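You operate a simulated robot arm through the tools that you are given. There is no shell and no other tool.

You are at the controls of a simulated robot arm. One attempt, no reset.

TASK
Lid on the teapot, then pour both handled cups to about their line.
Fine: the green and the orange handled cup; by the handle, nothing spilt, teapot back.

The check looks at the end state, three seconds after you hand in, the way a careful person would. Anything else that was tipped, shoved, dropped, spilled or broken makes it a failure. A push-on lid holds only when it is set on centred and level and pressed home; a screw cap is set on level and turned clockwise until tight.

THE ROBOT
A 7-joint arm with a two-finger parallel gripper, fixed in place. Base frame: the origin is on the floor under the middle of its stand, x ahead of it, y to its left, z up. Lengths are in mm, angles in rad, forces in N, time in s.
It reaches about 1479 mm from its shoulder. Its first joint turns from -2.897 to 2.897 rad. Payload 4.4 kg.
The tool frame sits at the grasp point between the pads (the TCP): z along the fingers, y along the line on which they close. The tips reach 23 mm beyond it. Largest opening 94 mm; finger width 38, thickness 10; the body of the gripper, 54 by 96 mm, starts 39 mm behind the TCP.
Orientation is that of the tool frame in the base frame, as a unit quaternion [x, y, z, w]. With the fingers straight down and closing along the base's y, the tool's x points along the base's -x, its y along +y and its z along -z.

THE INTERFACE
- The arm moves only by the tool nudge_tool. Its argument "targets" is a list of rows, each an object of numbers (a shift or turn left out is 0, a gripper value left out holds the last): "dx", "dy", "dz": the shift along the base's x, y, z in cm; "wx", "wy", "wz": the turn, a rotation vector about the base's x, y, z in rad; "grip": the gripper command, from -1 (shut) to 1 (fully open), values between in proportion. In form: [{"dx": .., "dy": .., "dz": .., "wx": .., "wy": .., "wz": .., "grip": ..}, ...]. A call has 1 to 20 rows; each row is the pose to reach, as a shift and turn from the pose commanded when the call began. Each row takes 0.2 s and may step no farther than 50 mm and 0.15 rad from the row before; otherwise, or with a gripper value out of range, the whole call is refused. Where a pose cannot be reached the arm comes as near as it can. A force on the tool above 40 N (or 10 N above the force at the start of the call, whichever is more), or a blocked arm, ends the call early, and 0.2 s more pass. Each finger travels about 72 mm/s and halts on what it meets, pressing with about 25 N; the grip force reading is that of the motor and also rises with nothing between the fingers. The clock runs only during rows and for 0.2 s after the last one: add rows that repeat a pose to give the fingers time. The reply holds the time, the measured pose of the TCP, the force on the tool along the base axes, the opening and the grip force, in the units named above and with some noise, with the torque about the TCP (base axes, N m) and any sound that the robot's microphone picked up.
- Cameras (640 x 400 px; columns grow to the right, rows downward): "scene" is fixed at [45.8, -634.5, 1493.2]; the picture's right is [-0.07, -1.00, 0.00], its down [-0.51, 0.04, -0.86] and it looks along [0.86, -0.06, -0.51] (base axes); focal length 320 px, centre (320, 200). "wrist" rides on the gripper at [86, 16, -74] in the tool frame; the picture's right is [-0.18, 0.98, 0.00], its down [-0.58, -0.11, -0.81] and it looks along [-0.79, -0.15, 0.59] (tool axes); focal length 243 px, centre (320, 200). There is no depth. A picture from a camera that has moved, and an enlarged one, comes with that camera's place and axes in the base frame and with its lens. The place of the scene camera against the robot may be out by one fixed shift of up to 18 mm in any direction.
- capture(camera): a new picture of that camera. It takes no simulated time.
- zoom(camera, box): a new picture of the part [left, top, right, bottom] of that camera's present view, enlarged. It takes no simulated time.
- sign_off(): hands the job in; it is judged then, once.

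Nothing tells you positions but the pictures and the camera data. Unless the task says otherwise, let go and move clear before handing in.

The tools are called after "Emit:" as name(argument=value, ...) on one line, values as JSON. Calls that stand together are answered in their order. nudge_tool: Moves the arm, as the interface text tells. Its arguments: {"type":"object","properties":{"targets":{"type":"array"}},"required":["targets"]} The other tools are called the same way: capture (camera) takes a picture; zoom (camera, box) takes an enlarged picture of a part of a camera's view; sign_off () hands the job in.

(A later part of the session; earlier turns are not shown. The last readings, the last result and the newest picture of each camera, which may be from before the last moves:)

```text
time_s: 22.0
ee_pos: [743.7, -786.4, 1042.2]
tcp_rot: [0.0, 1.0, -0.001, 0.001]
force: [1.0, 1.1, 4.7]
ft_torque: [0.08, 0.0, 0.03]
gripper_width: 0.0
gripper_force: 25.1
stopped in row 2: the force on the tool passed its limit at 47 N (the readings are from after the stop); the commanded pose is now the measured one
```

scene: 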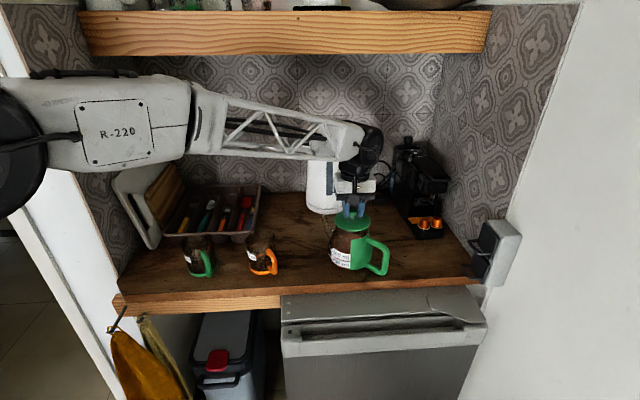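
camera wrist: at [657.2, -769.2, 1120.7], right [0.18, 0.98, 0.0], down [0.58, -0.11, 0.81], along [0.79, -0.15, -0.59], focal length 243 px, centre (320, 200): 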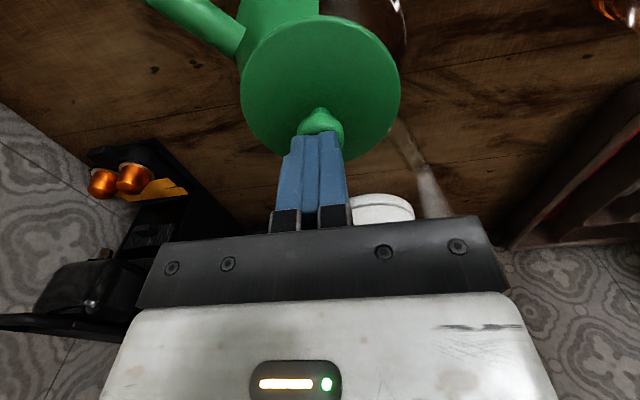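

I pressed to over 40 N without the lid moving further, so it should be home. I'll lift and inspect.

Emit:
nudge_tool(targets=[{"dz": 2}, {"dz": 5}, {"dz": 5, "grip": 1}, {"dz": 5, "grip": 1}])

Emit:
zoom(camera="scene", box=[310, 190, 410, 253])

Emit:
zoom(camera="wrist", box=[200, 0, 440, 150])

```text
time_s: 23.0
ee_pos: [742.5, -787.6, 1091.7]
tcp_rot: [-0.001, 1.0, -0.001, 0.001]
force: [1.1, 0.2, -0.6]
ft_torque: [0.02, 0.0, 0.0]
gripper_width: 82.6
gripper_force: 0.0
```

```text
6.35 times, centred on (360, 222) of scene
camera zoom: at [45.8, -634.5, 1493.2], right [-0.07, -1.0, 0.0], down [-0.51, 0.04, -0.86], along [0.86, -0.06, -0.51], focal length 2032 px, centre (66, 64)
```

zoom: 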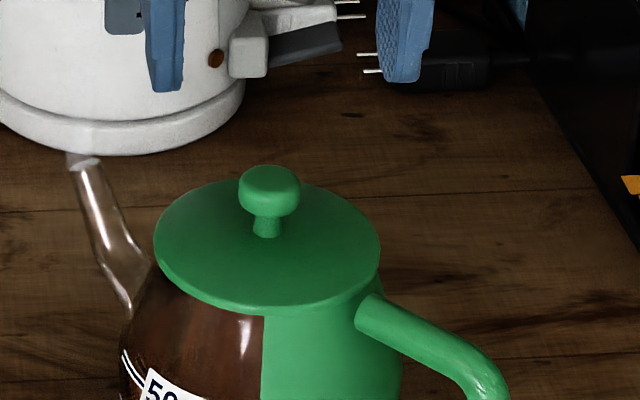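

```text
2.67 times, centred on (320, 75) of wrist
camera zoom: at [655.6, -770.1, 1167.2], right [0.18, 0.98, 0.0], down [0.58, -0.11, 0.81], along [0.79, -0.15, -0.59], focal length 647 px, centre (320, 533)
```

zoom: 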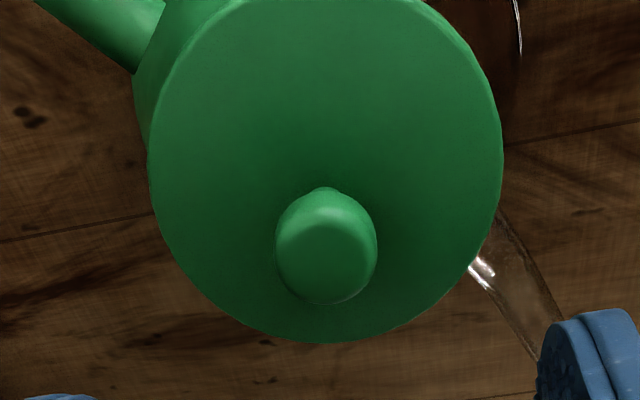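

The lid is on, level and pressed. Next is the teapot: I'll back off in front of it and turn the gripper to point horizontally at the handle from the side, so the pads can close on the upper handle bar from above and below.

Emit:
nudge_tool(targets=[{"dx": -2.4, "dy": 0.5, "wz": 0.13}, {"dx": -4.8, "dy": 1.1, "wz": 0.26}, {"dx": -7.2, "dy": 1.6, "wz": 0.39}, {"dx": -9.6, "dy": 2.2, "wz": 0.52}, {"dx": -12, "dy": 2.8, "wz": 0.65}, {"dx": -14.2, "dy": 3.3, "wz": 0.778}, {"dx": -14.2, "dy": 3.3, "wz": 0.778}])

Emit:
capture(camera="wrist")

Emit:
capture(camera="scene")

```text
time_s: 24.6
ee_pos: [602.7, -752.9, 1091.3]
tcp_rot: [-0.38, 0.925, 0.0, 0.001]
force: [-0.9, 0.1, -0.1]
ft_torque: [0.01, 0.01, 0.01]
gripper_width: 94.1
gripper_force: 0.0
```

```text
taken
camera wrist: at [528.9, -802.6, 1167.8], right [-0.56, 0.83, 0.0], down [0.49, 0.33, 0.81], along [0.67, 0.45, -0.59], focal length 243 px, centre (320, 200)
```

wrist: 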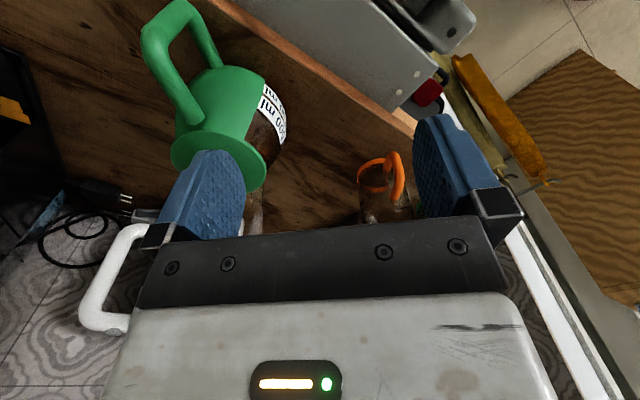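

```text
taken
```

scene: 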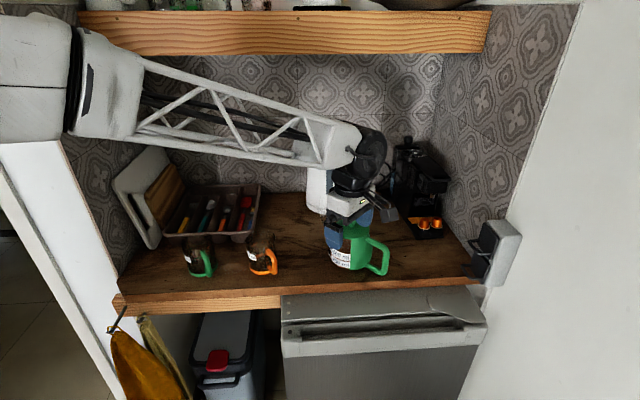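

Good view of the handle from its outer side. I'll zoom to measure the bar before turning the wrist.

Emit:
zoom(camera="wrist", box=[120, 0, 312, 120])

Emit:
zoom(camera="wrist", box=[330, 130, 426, 225])

Emit:
zoom(camera="scene", box=[170, 220, 290, 290])

```text
3.33 times, centred on (216, 60) of wrist
camera zoom: at [528.9, -802.6, 1167.8], right [-0.56, 0.83, 0.0], down [0.49, 0.33, 0.81], along [0.67, 0.45, -0.59], focal length 809 px, centre (667, 667)
```

zoom: 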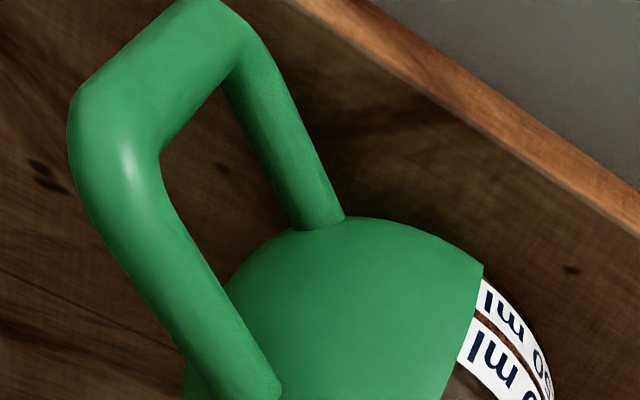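

```text
4.21 times, centred on (378, 178) of wrist
camera zoom: at [528.9, -802.6, 1167.8], right [-0.56, 0.83, 0.0], down [0.49, 0.33, 0.81], along [0.67, 0.45, -0.59], focal length 1022 px, centre (76, 295)
```

zoom: 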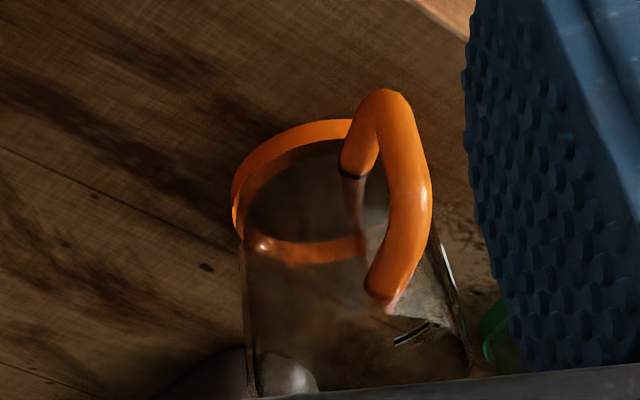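

```text
5.33 times, centred on (230, 255) of scene
camera zoom: at [45.8, -634.5, 1493.2], right [-0.07, -1.0, 0.0], down [-0.51, 0.04, -0.86], along [0.86, -0.06, -0.51], focal length 1707 px, centre (800, -93)
```

zoom: 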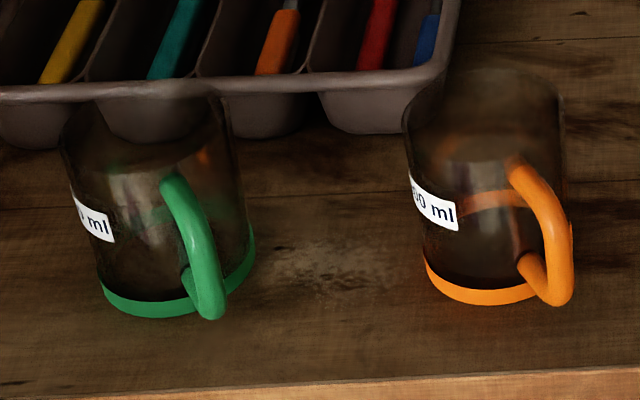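

The upper bar slopes from about z 982 near the body to about z 969 at the corner, and the handle plane is at about 42° from x. I'll now swing the gripper to horizontal, pointing at the handle.

Emit:
nudge_tool(targets=[{"dz": -2, "wz": -0.038}, {"dz": -4, "wz": -0.038}, {"dz": -4, "wz": -0.038}])

Emit:
nudge_tool(targets=[{"wx": -0.1, "wy": -0.091}, {"wx": -0.2, "wy": -0.183}, {"wx": -0.3, "wy": -0.274}, {"wx": -0.4, "wy": -0.365}, {"wx": -0.5, "wy": -0.457}, {"wx": -0.6, "wy": -0.548}, {"wx": -0.6, "wy": -0.548}])

Emit:
capture(camera="scene")

Emit:
capture(camera="wrist")

```text
time_s: 25.4
ee_pos: [602.9, -752.8, 1051.3]
tcp_rot: [-0.362, 0.932, -0.001, 0.001]
force: [-1.0, -0.3, -0.8]
ft_torque: [0.0, 0.01, 0.0]
gripper_width: 93.6
gripper_force: 0.1
```

```text
time_s: 27.0
ee_pos: [601.5, -753.0, 1051.5]
tcp_rot: [-0.332, 0.855, -0.37, 0.145]
force: [0.6, 0.0, -0.2]
ft_torque: [-0.01, -0.01, 0.01]
gripper_width: 94.1
gripper_force: 0.0
```

```text
taken
```

scene: 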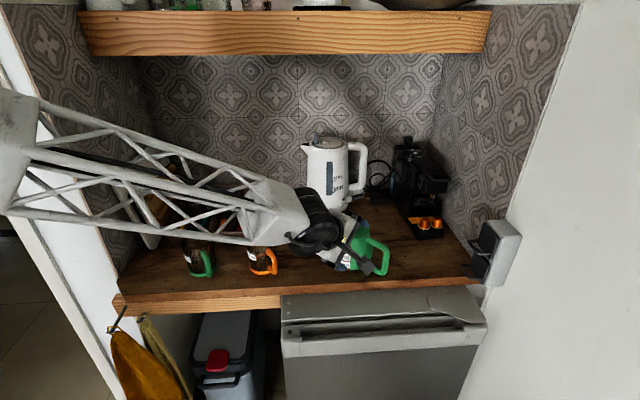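

```text
taken
camera wrist: at [492.9, -762.8, 1091.4], right [-0.32, 0.62, -0.72], down [0.08, 0.77, 0.63], along [0.94, 0.14, -0.3], focal length 243 px, centre (320, 200)
```

wrist: 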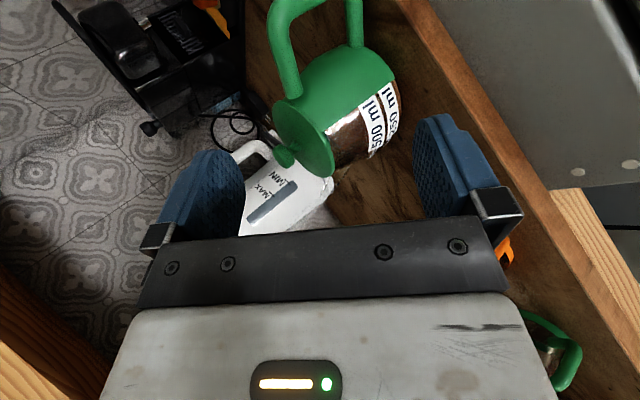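

The arm handles the turn fine. Finishing the rotation to horizontal, with a slight roll to match the bar's slope later.

Emit:
nudge_tool(targets=[{"wx": -0.094, "wy": -0.086}, {"wx": -0.188, "wy": -0.172}, {"wx": -0.282, "wy": -0.258}, {"wx": -0.376, "wy": -0.344}, {"wx": -0.47, "wy": -0.43}, {"wx": -0.559, "wy": -0.511}, {"wx": -0.559, "wy": -0.511}])

Emit:
capture(camera="scene")

Emit:
capture(camera="wrist")

```text
time_s: 28.8
ee_pos: [587.2, -777.0, 944.5]
tcp_rot: [-0.191, 0.719, -0.633, 0.215]
force: [-0.5, 0.2, -1.3]
ft_torque: [0.0, -0.01, -0.05]
gripper_width: 94.2
gripper_force: 0.0
out of reach, approached as far as the arm can: row 4, 5, 6
stopped in row 7: the arm was blocked; the commanded pose is now the measured one
```

```text
taken
```

scene: 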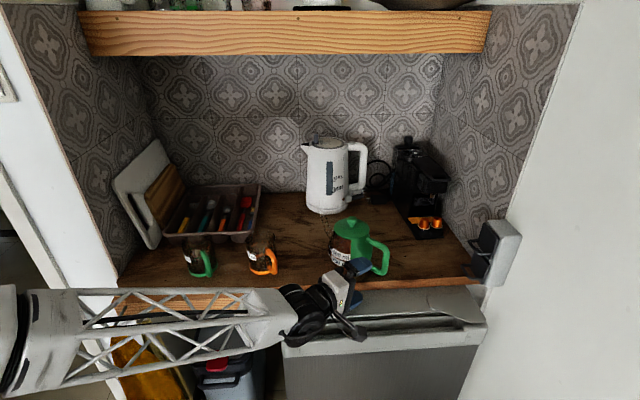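

```text
taken
camera wrist: at [473.1, -760.1, 932.5], right [0.15, 0.22, -0.96], down [0.04, 0.97, 0.23], along [0.99, -0.08, 0.14], focal length 243 px, centre (320, 200)
```

wrist: 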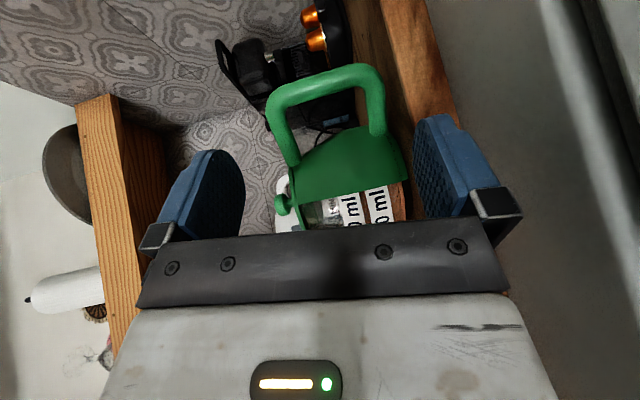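

The arm ran out of reach and dropped lower than I intended; the pots look undisturbed. I'll inspect closely before moving on.

Emit:
zoom(camera="scene", box=[0, 200, 320, 400])

Emit:
zoom(camera="scene", box=[250, 220, 410, 350])

Emit:
zoom(camera="wrist", box=[230, 40, 450, 240])

```text
2.00 times, centred on (160, 300) of scene
camera zoom: at [45.8, -634.5, 1493.2], right [-0.07, -1.0, 0.0], down [-0.51, 0.04, -0.86], along [0.86, -0.06, -0.51], focal length 640 px, centre (640, 0)
```

zoom: 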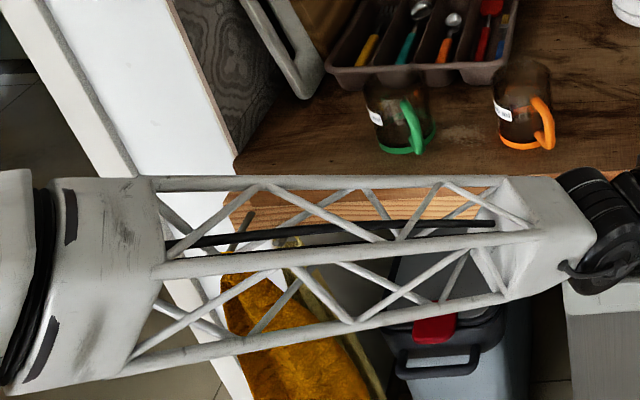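

```text
3.08 times, centred on (330, 285) of scene
camera zoom: at [45.8, -634.5, 1493.2], right [-0.07, -1.0, 0.0], down [-0.51, 0.04, -0.86], along [0.86, -0.06, -0.51], focal length 985 px, centre (289, -62)
```

zoom: 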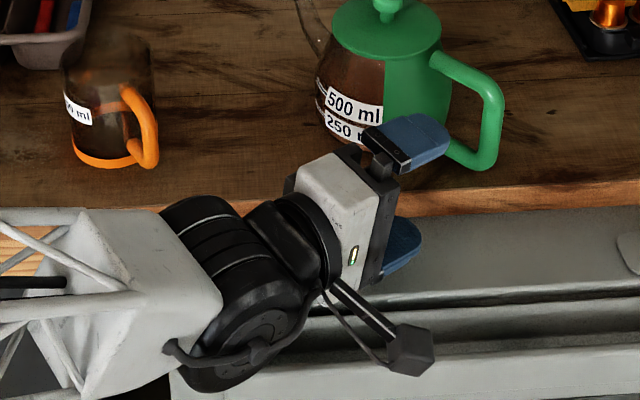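

```text
2.00 times, centred on (340, 140) of wrist
camera zoom: at [473.1, -760.1, 932.5], right [0.15, 0.22, -0.96], down [0.04, 0.97, 0.23], along [0.99, -0.08, 0.14], focal length 485 px, centre (280, 320)
```

zoom: 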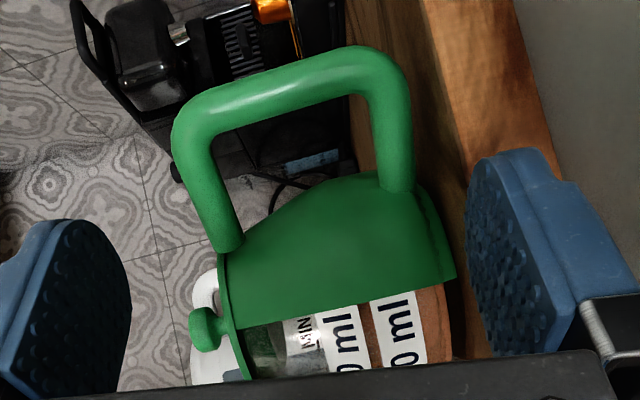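

The tool ended nearly horizontal at z 944, close to what I need. I'll raise it straight up a little to regain clearance and see how the arm follows.

Emit:
nudge_tool(targets=[{"dx": -0.7, "dy": 0.7, "dz": 1}, {"dx": -1.4, "dy": 1.4, "dz": 2}, {"dx": -2, "dy": 2, "dz": 3}, {"dx": -2, "dy": 2, "dz": 4}, {"dx": -2, "dy": 2, "dz": 4}])

Emit:
capture(camera="scene")

Emit:
capture(camera="wrist")

```text
time_s: 30.0
ee_pos: [567.5, -758.2, 978.1]
tcp_rot: [-0.192, 0.721, -0.63, 0.214]
force: [-0.4, -0.5, 0.3]
ft_torque: [0.0, -0.01, -0.01]
gripper_width: 93.8
gripper_force: 0.1
```

```text
taken
```

scene: 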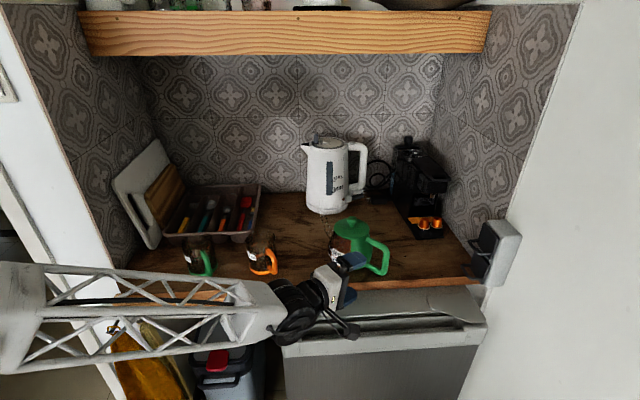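

```text
taken
camera wrist: at [453.8, -740.8, 966.3], right [0.15, 0.23, -0.96], down [0.04, 0.97, 0.24], along [0.99, -0.08, 0.13], focal length 243 px, centre (320, 200)
```

wrist: 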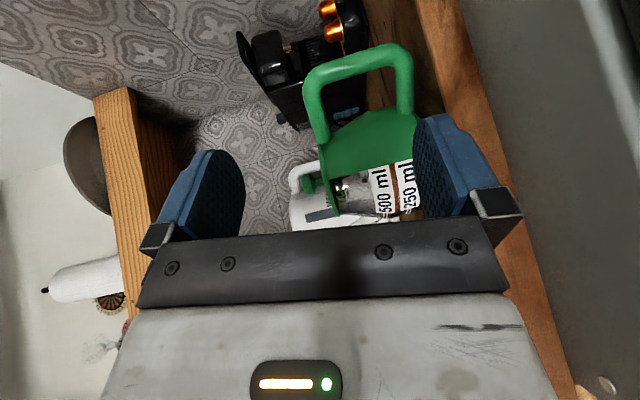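

The arm moves freely here with the tool nearly horizontal. Before touching the teapot I'll rehearse the pouring pose by the orange cup (about 702, -543, rim z about 998) to make sure it is reachable.

Emit:
nudge_tool(targets=[{"dx": 0.4, "dy": 2.2, "dz": 3}, {"dx": 0.8, "dy": 4.4, "dz": 6}, {"dx": 1.2, "dy": 6.6, "dz": 9}, {"dx": 1.6, "dy": 8.8, "dz": 12}, {"dx": 1.9, "dy": 10.9, "dz": 14.7}, {"dx": 1.9, "dy": 10.9, "dz": 14.7}])

Emit:
capture(camera="scene")

```text
time_s: 31.6
ee_pos: [588.6, -661.6, 1091.7]
tcp_rot: [-0.195, 0.734, -0.618, 0.204]
force: [1.3, -0.1, 0.4]
ft_torque: [0.01, -0.01, -0.02]
gripper_width: 94.0
gripper_force: 0.0
stopped in row 6: the arm was blocked; the commanded pose is now the measured one
```

```text
taken
```

scene: 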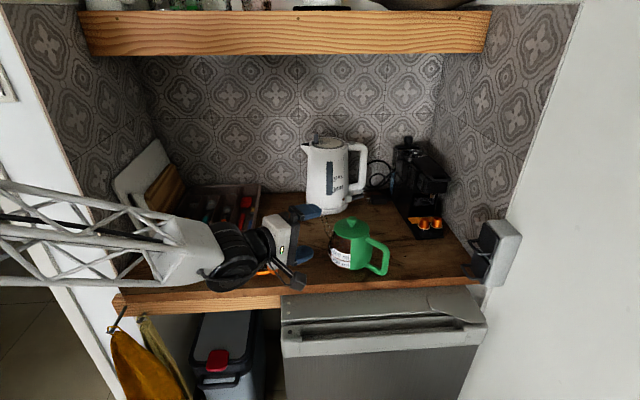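

The arm is blocked there in this low-elbow posture. A steeper tool (about 30–35° below horizontal) should suit it better, so I'll pitch the fingers down and see.

Emit:
nudge_tool(targets=[{"wx": 0.1, "wy": 0.066, "wz": 0.008}, {"wx": 0.2, "wy": 0.132, "wz": 0.016}, {"wx": 0.3, "wy": 0.198, "wz": 0.024}, {"wx": 0.4, "wy": 0.264, "wz": 0.032}, {"wx": 0.5, "wy": 0.33, "wz": 0.04}, {"wx": 0.5, "wy": 0.33, "wz": 0.04}])

Emit:
capture(camera="scene")

```text
time_s: 33.0
ee_pos: [590.6, -655.3, 1083.3]
tcp_rot: [-0.25, 0.869, -0.398, 0.156]
force: [0.0, 0.0, 2.4]
ft_torque: [0.1, 0.09, -0.02]
gripper_width: 94.0
gripper_force: 0.0
out of reach, approached as far as the arm can: row 5, 6
```

```text
taken
```

scene: 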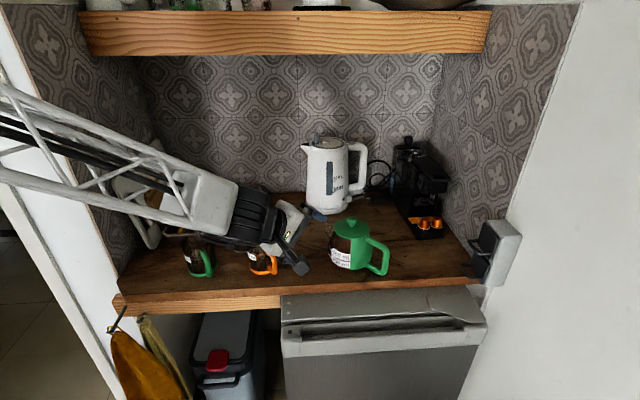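

The limit seems to be folding too close to the base. Letting the tool point along +x (spout then toward +y) should keep the wrist farther out, so I'll rehearse that pose above the cups.

Emit:
nudge_tool(targets=[{"dz": 2, "wz": 0.14}, {"dx": 2, "dy": 2, "dz": 4, "wz": 0.28}, {"dx": 4, "dy": 4, "dz": 6, "wz": 0.42}, {"dx": 6, "dy": 6, "dz": 7, "wz": 0.56}, {"dx": 8, "dy": 8.5, "dz": 7, "wz": 0.7}, {"dx": 10, "dy": 11, "dz": 7, "wz": 0.84}, {"dx": 10, "dy": 11, "dz": 7, "wz": 0.84}])

Emit:
capture(camera="scene")

Emit:
capture(camera="wrist")

```text
time_s: 34.6
ee_pos: [689.2, -549.6, 1167.1]
tcp_rot: [-0.589, 0.703, -0.287, 0.277]
force: [0.2, 0.0, 0.3]
ft_torque: [-0.01, -0.01, 0.03]
gripper_width: 93.9
gripper_force: 0.1
out of reach, approached as far as the arm can: row 1
```

```text
taken
```

scene: 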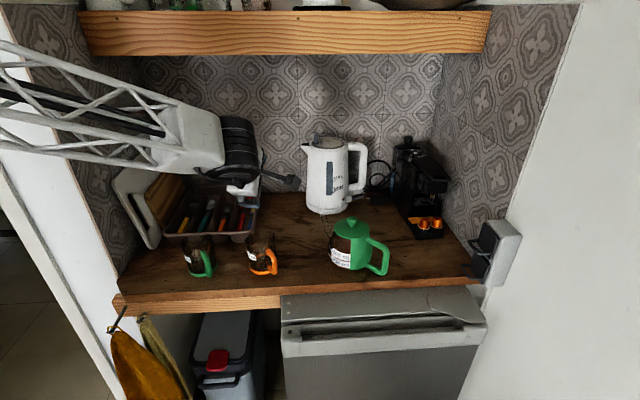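

```text
taken
camera wrist: at [610.6, -627.2, 1202.7], right [-0.63, 0.32, -0.71], down [-0.43, 0.62, 0.66], along [0.65, 0.72, -0.25], focal length 243 px, centre (320, 200)
```

wrist: 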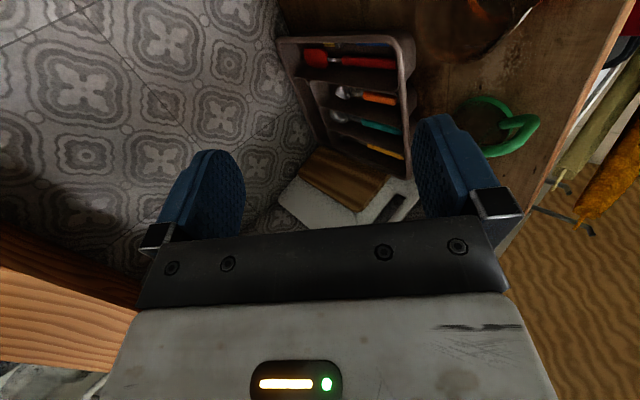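

Reachable there. Now I'll rehearse the pour roll itself (spout side down) by about 0.6 rad.

Emit:
nudge_tool(targets=[{"wx": -0.087, "wy": 0.009, "wz": 0.082}, {"wx": -0.175, "wy": 0.018, "wz": 0.164}, {"wx": -0.262, "wy": 0.028, "wz": 0.245}, {"wx": -0.349, "wy": 0.037, "wz": 0.327}, {"wx": -0.4365, "wy": 0.046, "wz": 0.409}, {"wx": -0.4365, "wy": 0.046, "wz": 0.409}])

Emit:
capture(camera="scene")

```text
time_s: 36.0
ee_pos: [773.5, -488.2, 1039.7]
tcp_rot: [0.802, -0.491, 0.272, -0.204]
force: [-0.3, -0.5, 0.7]
ft_torque: [0.0, -0.05, 0.0]
gripper_width: 94.1
gripper_force: 0.2
out of reach, approached as far as the arm can: row 5, 6
stopped in row 6: the arm was blocked; the commanded pose is now the measured one
```

```text
taken
```

scene: 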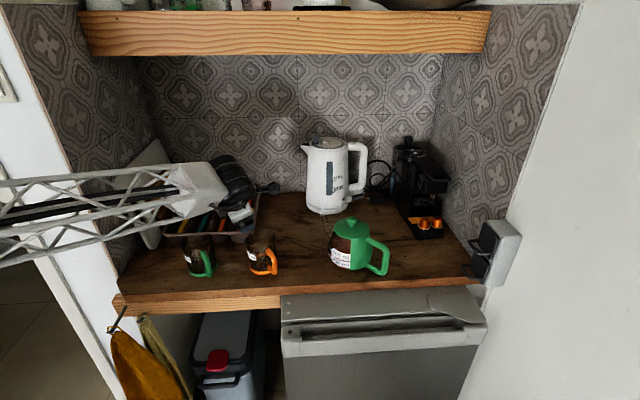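

The last step was out of reach and the arm drifted toward the tray. I'll check nothing was touched before moving.

Emit:
zoom(camera="scene", box=[140, 140, 300, 290])

Emit:
capture(camera="wrist")

```text
2.67 times, centred on (220, 215) of scene
camera zoom: at [45.8, -634.5, 1493.2], right [-0.07, -1.0, 0.0], down [-0.51, 0.04, -0.86], along [0.86, -0.06, -0.51], focal length 854 px, centre (587, 160)
```

zoom: 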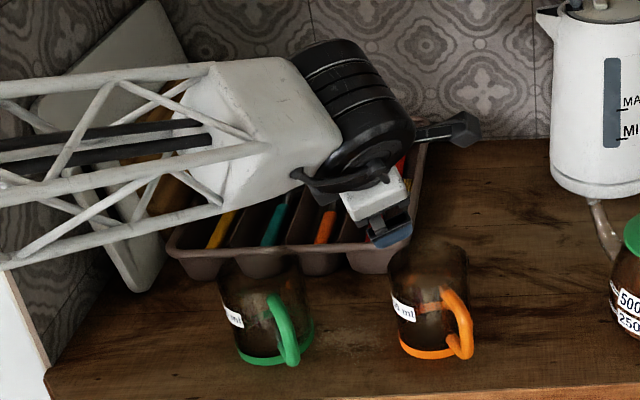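

```text
taken
camera wrist: at [745.7, -576.7, 1110.1], right [-0.73, -0.26, -0.63], down [-0.65, 0.52, 0.55], along [0.18, 0.81, -0.55], focal length 243 px, centre (320, 200)
```

wrist: 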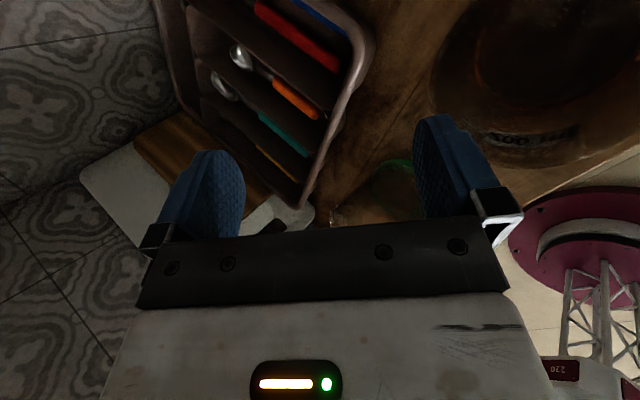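

Nothing was disturbed. I'll move straight up and back, return the fingers to vertical, then flip the tool half a turn about its axis so the wrist roll has plenty of room for pouring.

Emit:
nudge_tool(targets=[{"dz": 4}, {"dx": -1, "dy": -1, "dz": 8}, {"dx": -3, "dy": -3, "dz": 11, "wx": -0.013, "wy": 0.138}, {"dx": -5, "dy": -5, "dz": 14, "wx": -0.026, "wy": 0.276}, {"dx": -8, "dy": -8, "dz": 15, "wx": -0.039, "wy": 0.415}, {"dx": -11, "dy": -11, "dz": 16, "wx": -0.052, "wy": 0.553}, {"dx": -13, "dy": -13, "dz": 16, "wx": -0.065, "wy": 0.691}, {"dx": -13, "dy": -13, "dz": 16, "wx": -0.065, "wy": 0.691}])

Emit:
capture(camera="scene")

```text
time_s: 37.8
ee_pos: [639.8, -622.6, 1200.2]
tcp_rot: [0.852, -0.523, 0.0, 0.003]
force: [1.0, -0.1, 0.4]
ft_torque: [0.02, -0.01, 0.01]
gripper_width: 94.0
gripper_force: 0.1
```

```text
taken
```

scene: 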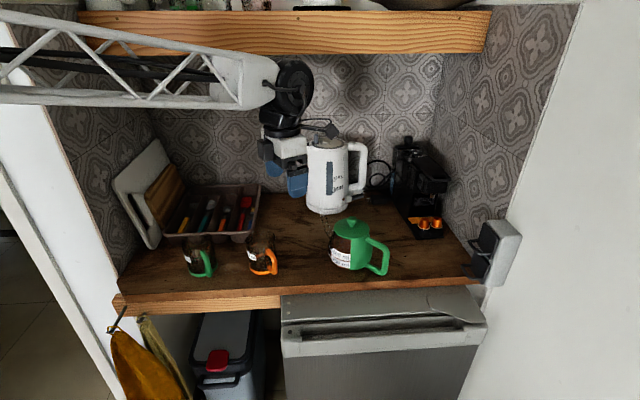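

Fingers are vertical again. Now rotating the tool about the vertical the long way round, clear of everything.

Emit:
nudge_tool(targets=[{"wz": -0.14}, {"wz": -0.28}, {"wz": -0.42}, {"wz": -0.56}, {"wz": -0.7}, {"wz": -0.84}, {"wz": -0.98}, {"wz": -1.12}, {"wz": -1.26}, {"wz": -1.4}, {"wz": -1.54}, {"wz": -1.68}, {"wz": -1.82}, {"wz": -1.96}, {"wz": -2.1}, {"wz": -2.24}, {"wz": -2.38}, {"wz": -2.38}])

Emit:
nudge_tool(targets=[{"wz": -0.14, "dx": -0.3, "dy": -0.7}, {"wz": -0.28, "dx": -0.6, "dy": -1.4}, {"wz": -0.42, "dx": -0.9, "dy": -2.1}, {"wz": -0.56, "dx": -1.2, "dy": -2.8}, {"wz": -0.7, "dx": -1.5, "dy": -3.5}, {"wz": -0.84, "dx": -1.8, "dy": -4.2}, {"wz": -0.98, "dx": -2.1, "dy": -4.9}, {"wz": -1.12, "dx": -2.4, "dy": -5.6}, {"wz": -1.26, "dx": -2.7, "dy": -6.3}, {"wz": -1.4, "dx": -3, "dy": -7}, {"wz": -1.54, "dx": -3.3, "dy": -7.7}, {"wz": -1.68, "dx": -3.6, "dy": -8.4}, {"wz": -1.82, "dx": -3.9, "dy": -9.1}, {"wz": -1.96, "dx": -4.2, "dy": -9.8}, {"wz": -2.064, "dx": -4.4, "dy": -10.4}, {"wz": -2.064, "dx": -4.4, "dy": -10.4}])

Emit:
capture(camera="scene")

Emit:
capture(camera="wrist")

```text
time_s: 41.6
ee_pos: [639.2, -621.6, 1200.0]
tcp_rot: [0.169, 0.986, 0.001, -0.001]
force: [1.2, -1.0, 0.4]
ft_torque: [0.03, 0.03, -0.01]
gripper_width: 94.1
gripper_force: 0.0
```

```text
time_s: 45.0
ee_pos: [596.8, -727.9, 1200.9]
tcp_rot: [0.933, 0.36, 0.002, 0.0]
force: [0.2, 0.3, -0.5]
ft_torque: [0.02, 0.05, -0.02]
gripper_width: 94.1
gripper_force: 0.1
```

```text
taken
```

scene: 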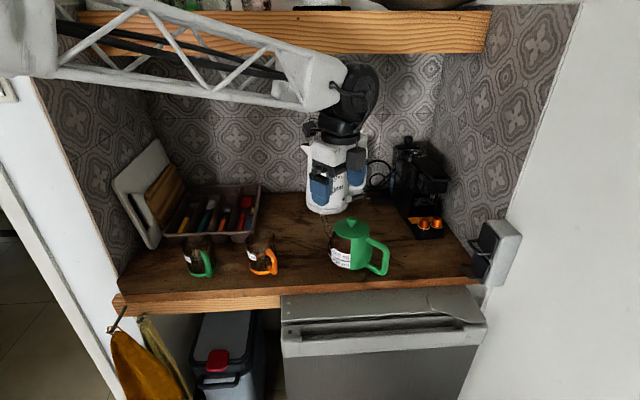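

```text
taken
camera wrist: at [670.6, -680.2, 1276.9], right [0.52, -0.85, 0.0], down [-0.51, -0.31, 0.8], along [-0.68, -0.42, -0.59], focal length 243 px, centre (320, 200)
```

wrist: 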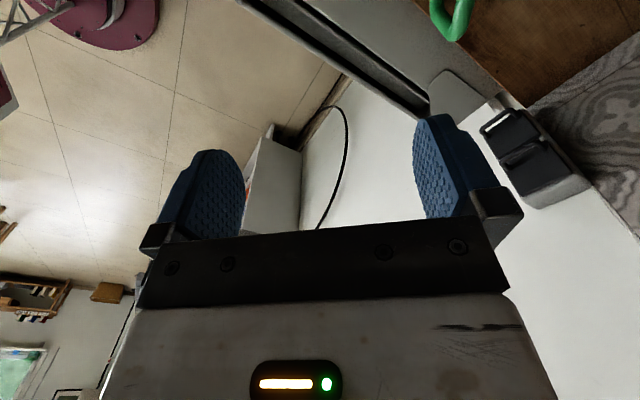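

The tool is now flipped with wrist roll to spare. I'll pitch it to about 30° below horizontal and move to a pre-grasp point beside the handle.

Emit:
nudge_tool(targets=[{"wx": -0.097, "wy": -0.088, "dz": -2}, {"wx": -0.194, "wy": -0.177, "dz": -4}, {"wx": -0.291, "wy": -0.265, "dz": -6}, {"wx": -0.388, "wy": -0.353, "dz": -8}, {"wx": -0.485, "wy": -0.442, "dx": 0, "dy": -1, "dz": -10}, {"wx": -0.582, "wy": -0.53, "dx": 0, "dy": -1.5, "dz": -11}, {"wx": -0.679, "wy": -0.618, "dx": 0, "dy": -2, "dz": -12}, {"wx": -0.773, "wy": -0.706, "dx": 0, "dy": -2.5, "dz": -13}, {"wx": -0.773, "wy": -0.706, "dx": 0, "dy": -2.5, "dz": -13}])

Emit:
capture(camera="scene")

Emit:
capture(camera="wrist")

```text
time_s: 47.0
ee_pos: [596.1, -751.9, 1066.2]
tcp_rot: [0.808, 0.314, 0.182, 0.464]
force: [0.4, 0.2, -4.3]
ft_torque: [-0.21, -0.15, 0.04]
gripper_width: 94.1
gripper_force: 0.1
```

```text
taken
```

scene: 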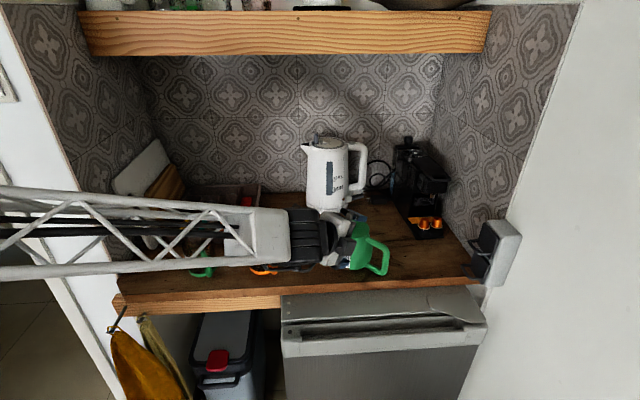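

```text
taken
camera wrist: at [621.4, -650.8, 1118.9], right [0.2, -0.49, 0.85], down [-0.94, 0.16, 0.31], along [-0.29, -0.86, -0.43], focal length 243 px, centre (320, 200)
```

wrist: 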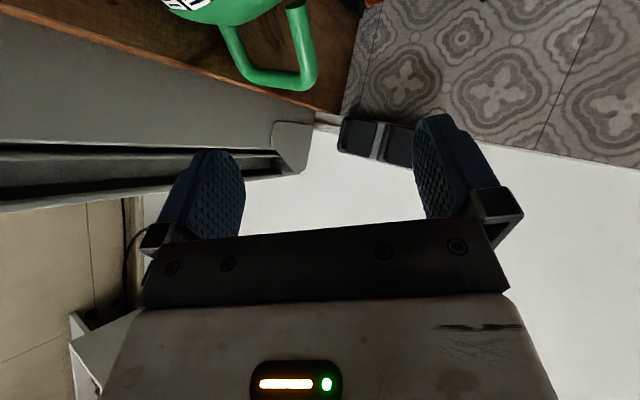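

I felt a small force reading, so I'll hold still one step and re-read before going on.

Emit:
nudge_tool(targets=[{"dz": 0}, {"dz": 0}])

Emit:
zoom(camera="scene", box=[200, 180, 420, 320])

Emit:
zoom(camera="wrist", box=[150, 0, 350, 125])

```text
time_s: 47.6
ee_pos: [596.6, -751.1, 1070.0]
tcp_rot: [0.807, 0.314, 0.183, 0.466]
force: [-0.6, -0.9, -0.1]
ft_torque: [0.0, -0.01, 0.0]
gripper_width: 93.7
gripper_force: 0.0
```

```text
2.86 times, centred on (310, 250) of scene
camera zoom: at [45.8, -634.5, 1493.2], right [-0.07, -1.0, 0.0], down [-0.51, 0.04, -0.86], along [0.86, -0.06, -0.51], focal length 914 px, centre (349, 57)
```

zoom: 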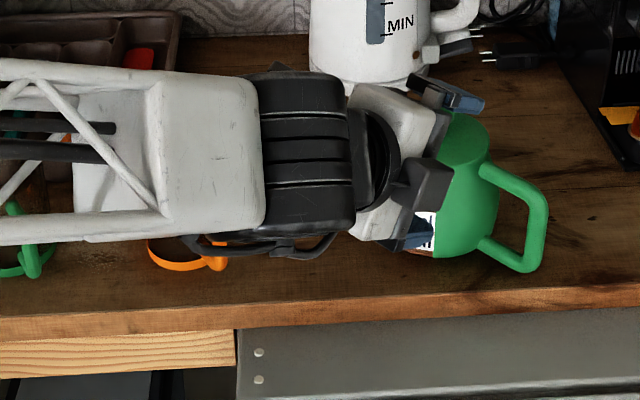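

```text
3.20 times, centred on (250, 62) of wrist
camera zoom: at [621.5, -650.8, 1123.5], right [0.19, -0.49, 0.85], down [-0.94, 0.16, 0.31], along [-0.29, -0.86, -0.43], focal length 776 px, centre (544, 640)
```

zoom: 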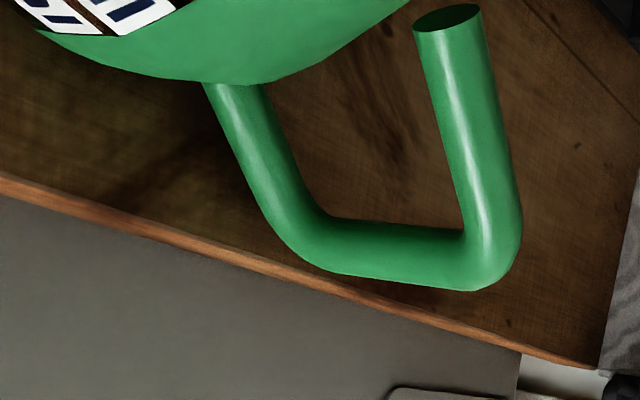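

The force is zero again (it was just motion). The upper bar slopes only about 6°, centred near z 979 at the grip point (682, -838). I'll set a narrower opening, match the slope and move to 100 mm short of the bar.

Emit:
nudge_tool(targets=[{"dx": 1, "dy": -0.8, "dz": -1.5, "wx": 0.035, "wy": -0.039, "grip": 0}, {"dx": 1.9, "dy": -1.6, "dz": -3, "wx": 0.0708, "wy": -0.0775}, {"dx": 2.7, "dy": -2.4, "dz": -4.3, "wx": 0.0708, "wy": -0.0775}, {"dx": 2.7, "dy": -2.4, "dz": -4.3, "wx": 0.0708, "wy": -0.0775}, {"dx": 2.7, "dy": -2.4, "dz": -4.3, "wx": 0.0708, "wy": -0.0775}])

Emit:
capture(camera="wrist")

Emit:
zoom(camera="scene", box=[290, 190, 410, 290])

```text
time_s: 48.8
ee_pos: [623.4, -774.0, 1028.2]
tcp_rot: [0.815, 0.289, 0.225, 0.449]
force: [0.4, 0.1, -0.4]
ft_torque: [0.01, -0.02, 0.01]
gripper_width: 46.9
gripper_force: 0.0
```

```text
taken
camera wrist: at [643.8, -677.6, 1090.1], right [0.13, -0.55, 0.83], down [-0.96, 0.14, 0.24], along [-0.25, -0.82, -0.51], focal length 243 px, centre (320, 200)
```

wrist: 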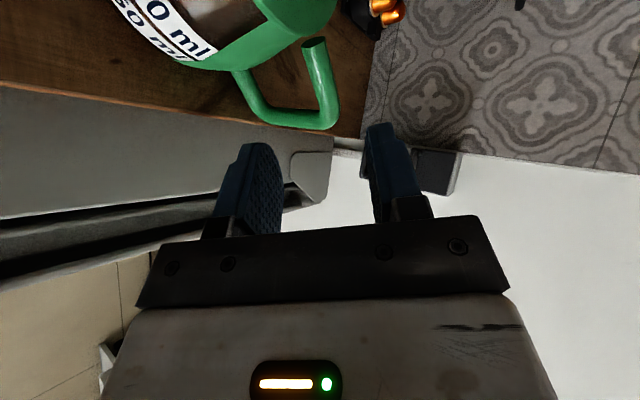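

```text
4.00 times, centred on (350, 240) of scene
camera zoom: at [45.8, -634.5, 1493.2], right [-0.07, -1.0, 0.0], down [-0.51, 0.04, -0.86], along [0.86, -0.06, -0.51], focal length 1280 px, centre (200, 40)
```

zoom: 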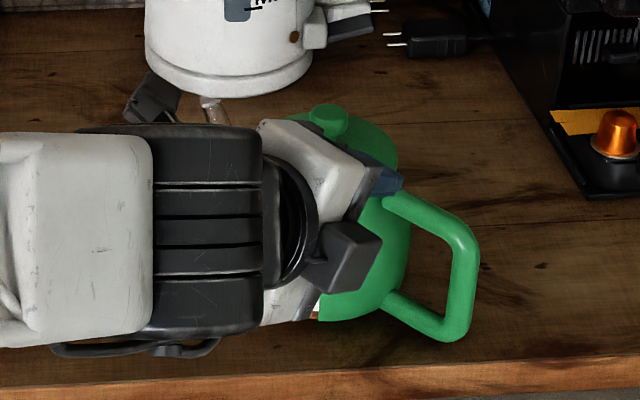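

The bar lines up with the gap between the fingers. I'll zoom to check the angle and centring before sliding in.

Emit:
zoom(camera="wrist", box=[220, 20, 420, 145])

```text
3.20 times, centred on (320, 82) of wrist
camera zoom: at [643.8, -677.6, 1090.1], right [0.13, -0.55, 0.83], down [-0.96, 0.14, 0.24], along [-0.25, -0.82, -0.51], focal length 776 px, centre (320, 576)
```

zoom: 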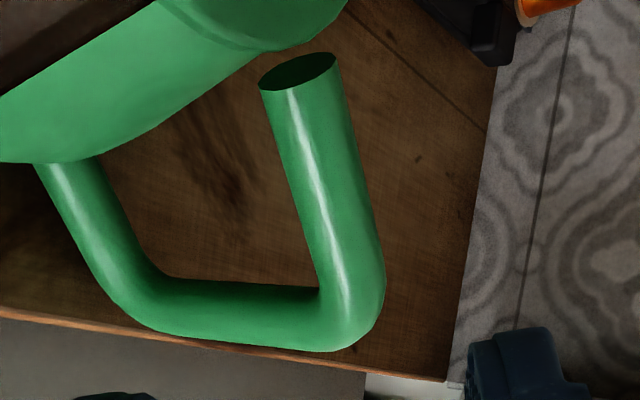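

The bar is nearly level relative to the pads (I over-rolled by about 4°). I'll correct the roll and advance part-way, then re-check.

Emit:
nudge_tool(targets=[{"wx": -0.0472, "wy": 0.0517}, {"dx": 1.2, "dy": -1.3, "dz": -0.9, "wx": -0.0472, "wy": 0.0517}, {"dx": 2.4, "dy": -2.5, "dz": -1.9, "wx": -0.0472, "wy": 0.0517}, {"dx": 3.6, "dy": -3.8, "dz": -2.9, "wx": -0.0472, "wy": 0.0517}, {"dx": 3.6, "dy": -3.8, "dz": -2.9, "wx": -0.0472, "wy": 0.0517}])

Emit:
capture(camera="wrist")

Emit:
zoom(camera="wrist", box=[220, 60, 420, 185])

Emit:
zoom(camera="scene", box=[310, 200, 410, 285])

```text
time_s: 50.0
ee_pos: [658.8, -813.5, 996.3]
tcp_rot: [0.81, 0.305, 0.197, 0.461]
force: [0.4, 0.9, 0.4]
ft_torque: [0.01, -0.01, 0.01]
gripper_width: 47.2
gripper_force: 0.1
```

```text
taken
camera wrist: at [681.7, -713.4, 1052.5], right [0.17, -0.51, 0.84], down [-0.95, 0.15, 0.28], along [-0.27, -0.85, -0.45], focal length 243 px, centre (320, 200)
```

wrist: 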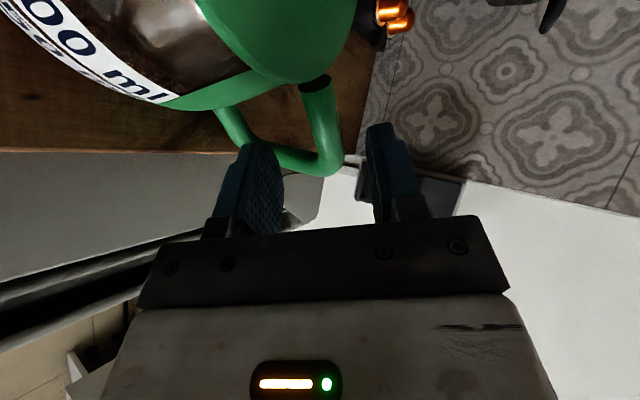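

```text
3.20 times, centred on (320, 122) of wrist
camera zoom: at [681.7, -713.4, 1052.5], right [0.17, -0.51, 0.84], down [-0.95, 0.15, 0.28], along [-0.27, -0.85, -0.45], focal length 776 px, centre (320, 448)
```

zoom: 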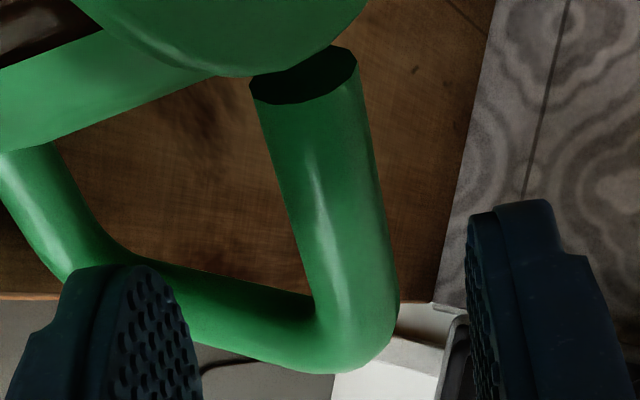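

```text
4.71 times, centred on (360, 242) of scene
camera zoom: at [45.8, -634.5, 1493.2], right [-0.07, -1.0, 0.0], down [-0.51, 0.04, -0.86], along [0.86, -0.06, -0.51], focal length 1506 px, centre (132, 0)
```

zoom: 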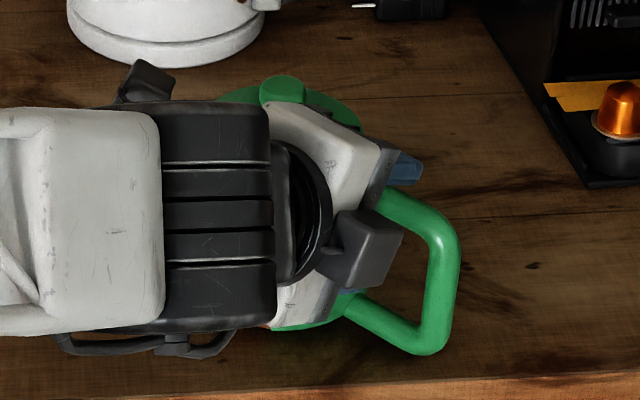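

Angle now matches; the bar sits about 3 mm above the gap centre. I'll correct and advance most of the remaining distance.

Emit:
nudge_tool(targets=[{"dx": 0.1, "dy": -0.1, "dz": 0.3}, {"dx": 0.9, "dy": -0.95, "dz": -0.4}, {"dx": 1.9, "dy": -2.0, "dz": -1.2}, {"dx": 1.9, "dy": -2.0, "dz": -1.2}])

Emit:
capture(camera="wrist")

Emit:
zoom(camera="wrist", box=[220, 80, 420, 205])

Emit:
zoom(camera="scene", box=[310, 200, 410, 285])

```text
time_s: 51.0
ee_pos: [676.8, -834.0, 986.6]
tcp_rot: [0.809, 0.305, 0.197, 0.461]
force: [-0.4, -1.0, -0.1]
ft_torque: [-0.01, -0.01, 0.02]
gripper_width: 46.9
gripper_force: 0.1
```

```text
taken
camera wrist: at [700.8, -733.8, 1042.4], right [0.17, -0.51, 0.84], down [-0.95, 0.15, 0.28], along [-0.27, -0.85, -0.45], focal length 243 px, centre (320, 200)
```

wrist: 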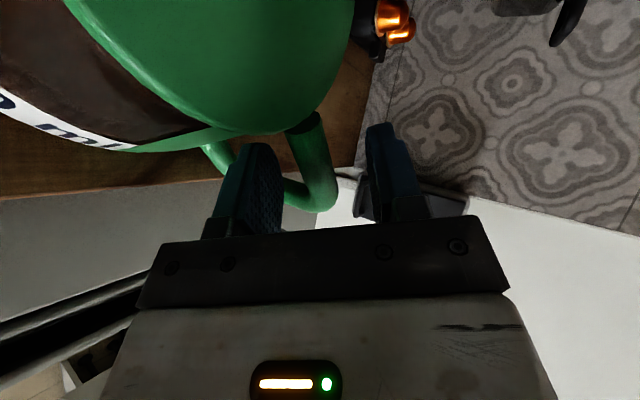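

```text
3.20 times, centred on (320, 142) of wrist
camera zoom: at [700.8, -733.8, 1042.4], right [0.17, -0.51, 0.84], down [-0.95, 0.15, 0.28], along [-0.27, -0.85, -0.45], focal length 776 px, centre (320, 384)
```

zoom: 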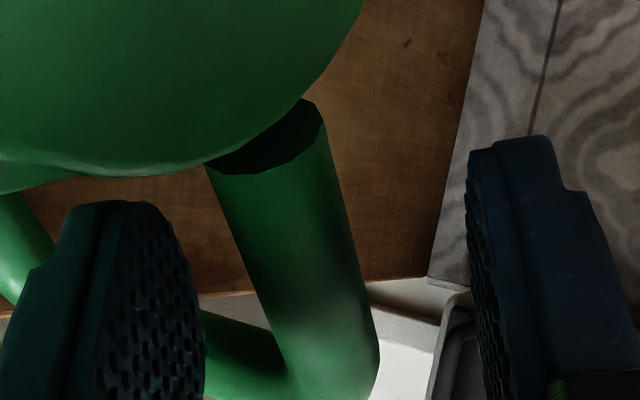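

```text
4.71 times, centred on (360, 242) of scene
camera zoom: at [45.8, -634.5, 1493.2], right [-0.07, -1.0, 0.0], down [-0.51, 0.04, -0.86], along [0.86, -0.06, -0.51], focal length 1506 px, centre (132, 0)
```

zoom: 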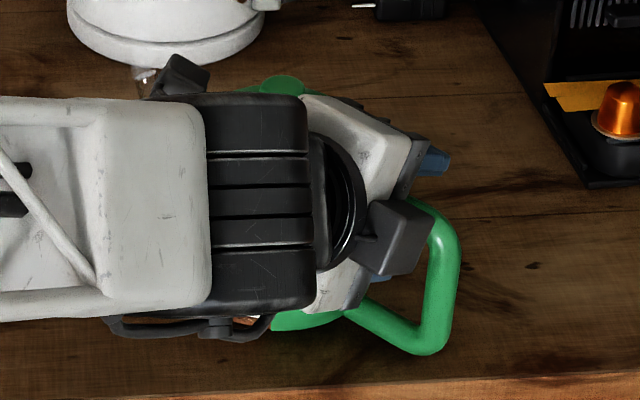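

Almost there; a small downward trim is needed. I'll make the last 13 mm and look again.

Emit:
nudge_tool(targets=[{"dx": 0.2, "dy": -0.2, "dz": -0.3}, {"dx": 0.5, "dy": -0.5, "dz": -0.55}, {"dx": 0.7, "dy": -0.75, "dz": -0.7}, {"dx": 0.7, "dy": -0.75, "dz": -0.7}])

Emit:
zoom(camera="wrist", box=[200, 80, 440, 230])

Emit:
zoom(camera="scene", box=[340, 205, 410, 275])

```text
time_s: 52.0
ee_pos: [685.4, -841.1, 978.9]
tcp_rot: [0.81, 0.305, 0.198, 0.46]
force: [1.0, -0.7, 0.7]
ft_torque: [-0.01, -0.01, 0.01]
gripper_width: 47.3
gripper_force: 0.1
```

```text
2.67 times, centred on (320, 155) of wrist
camera zoom: at [708.0, -741.5, 1035.9], right [0.17, -0.51, 0.84], down [-0.95, 0.15, 0.29], along [-0.27, -0.85, -0.45], focal length 647 px, centre (320, 320)
```

zoom: 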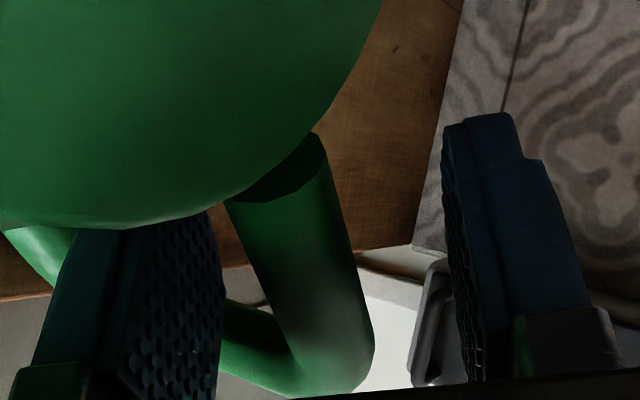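

```text
5.71 times, centred on (375, 240) of scene
camera zoom: at [45.8, -634.5, 1493.2], right [-0.07, -1.0, 0.0], down [-0.51, 0.04, -0.86], along [0.86, -0.06, -0.51], focal length 1829 px, centre (6, -29)
```

zoom: 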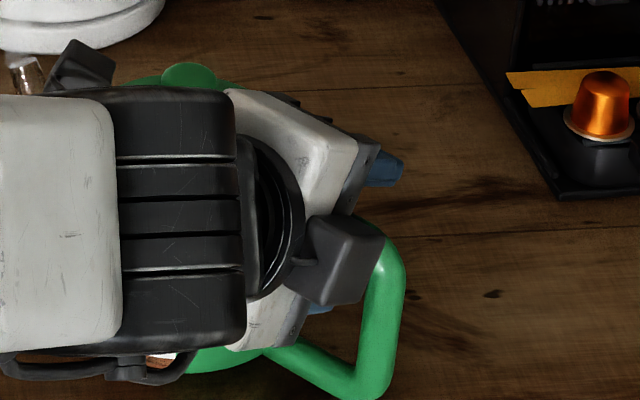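

The bar is between the pads, about 2 mm nearer the lower one. I'll trim the height and roll, then close part-way to check centring.

Emit:
nudge_tool(targets=[{"dx": -0.06, "dy": 0.07, "dz": -0.17, "wx": -0.03, "wy": 0.033}, {"dx": -0.06, "dy": 0.07, "dz": -0.17, "wx": -0.03, "wy": 0.033, "grip": -0.36}, {"dx": -0.06, "dy": 0.07, "dz": -0.17, "wx": -0.03, "wy": 0.033}, {"dx": -0.06, "dy": 0.07, "dz": -0.17, "wx": -0.03, "wy": 0.033}])

Emit:
zoom(camera="wrist", box=[220, 100, 420, 225])

```text
time_s: 53.0
ee_pos: [683.7, -840.0, 978.2]
tcp_rot: [0.806, 0.315, 0.18, 0.467]
force: [-0.3, 0.2, 0.3]
ft_torque: [0.03, 0.0, 0.01]
gripper_width: 30.2
gripper_force: 0.0
```

```text
3.20 times, centred on (320, 162) of wrist
camera zoom: at [709.4, -739.3, 1030.6], right [0.2, -0.48, 0.85], down [-0.94, 0.16, 0.31], along [-0.29, -0.86, -0.42], focal length 776 px, centre (320, 320)
```

zoom: 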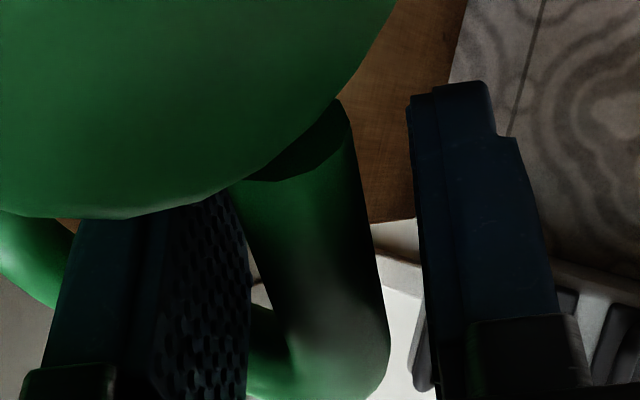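

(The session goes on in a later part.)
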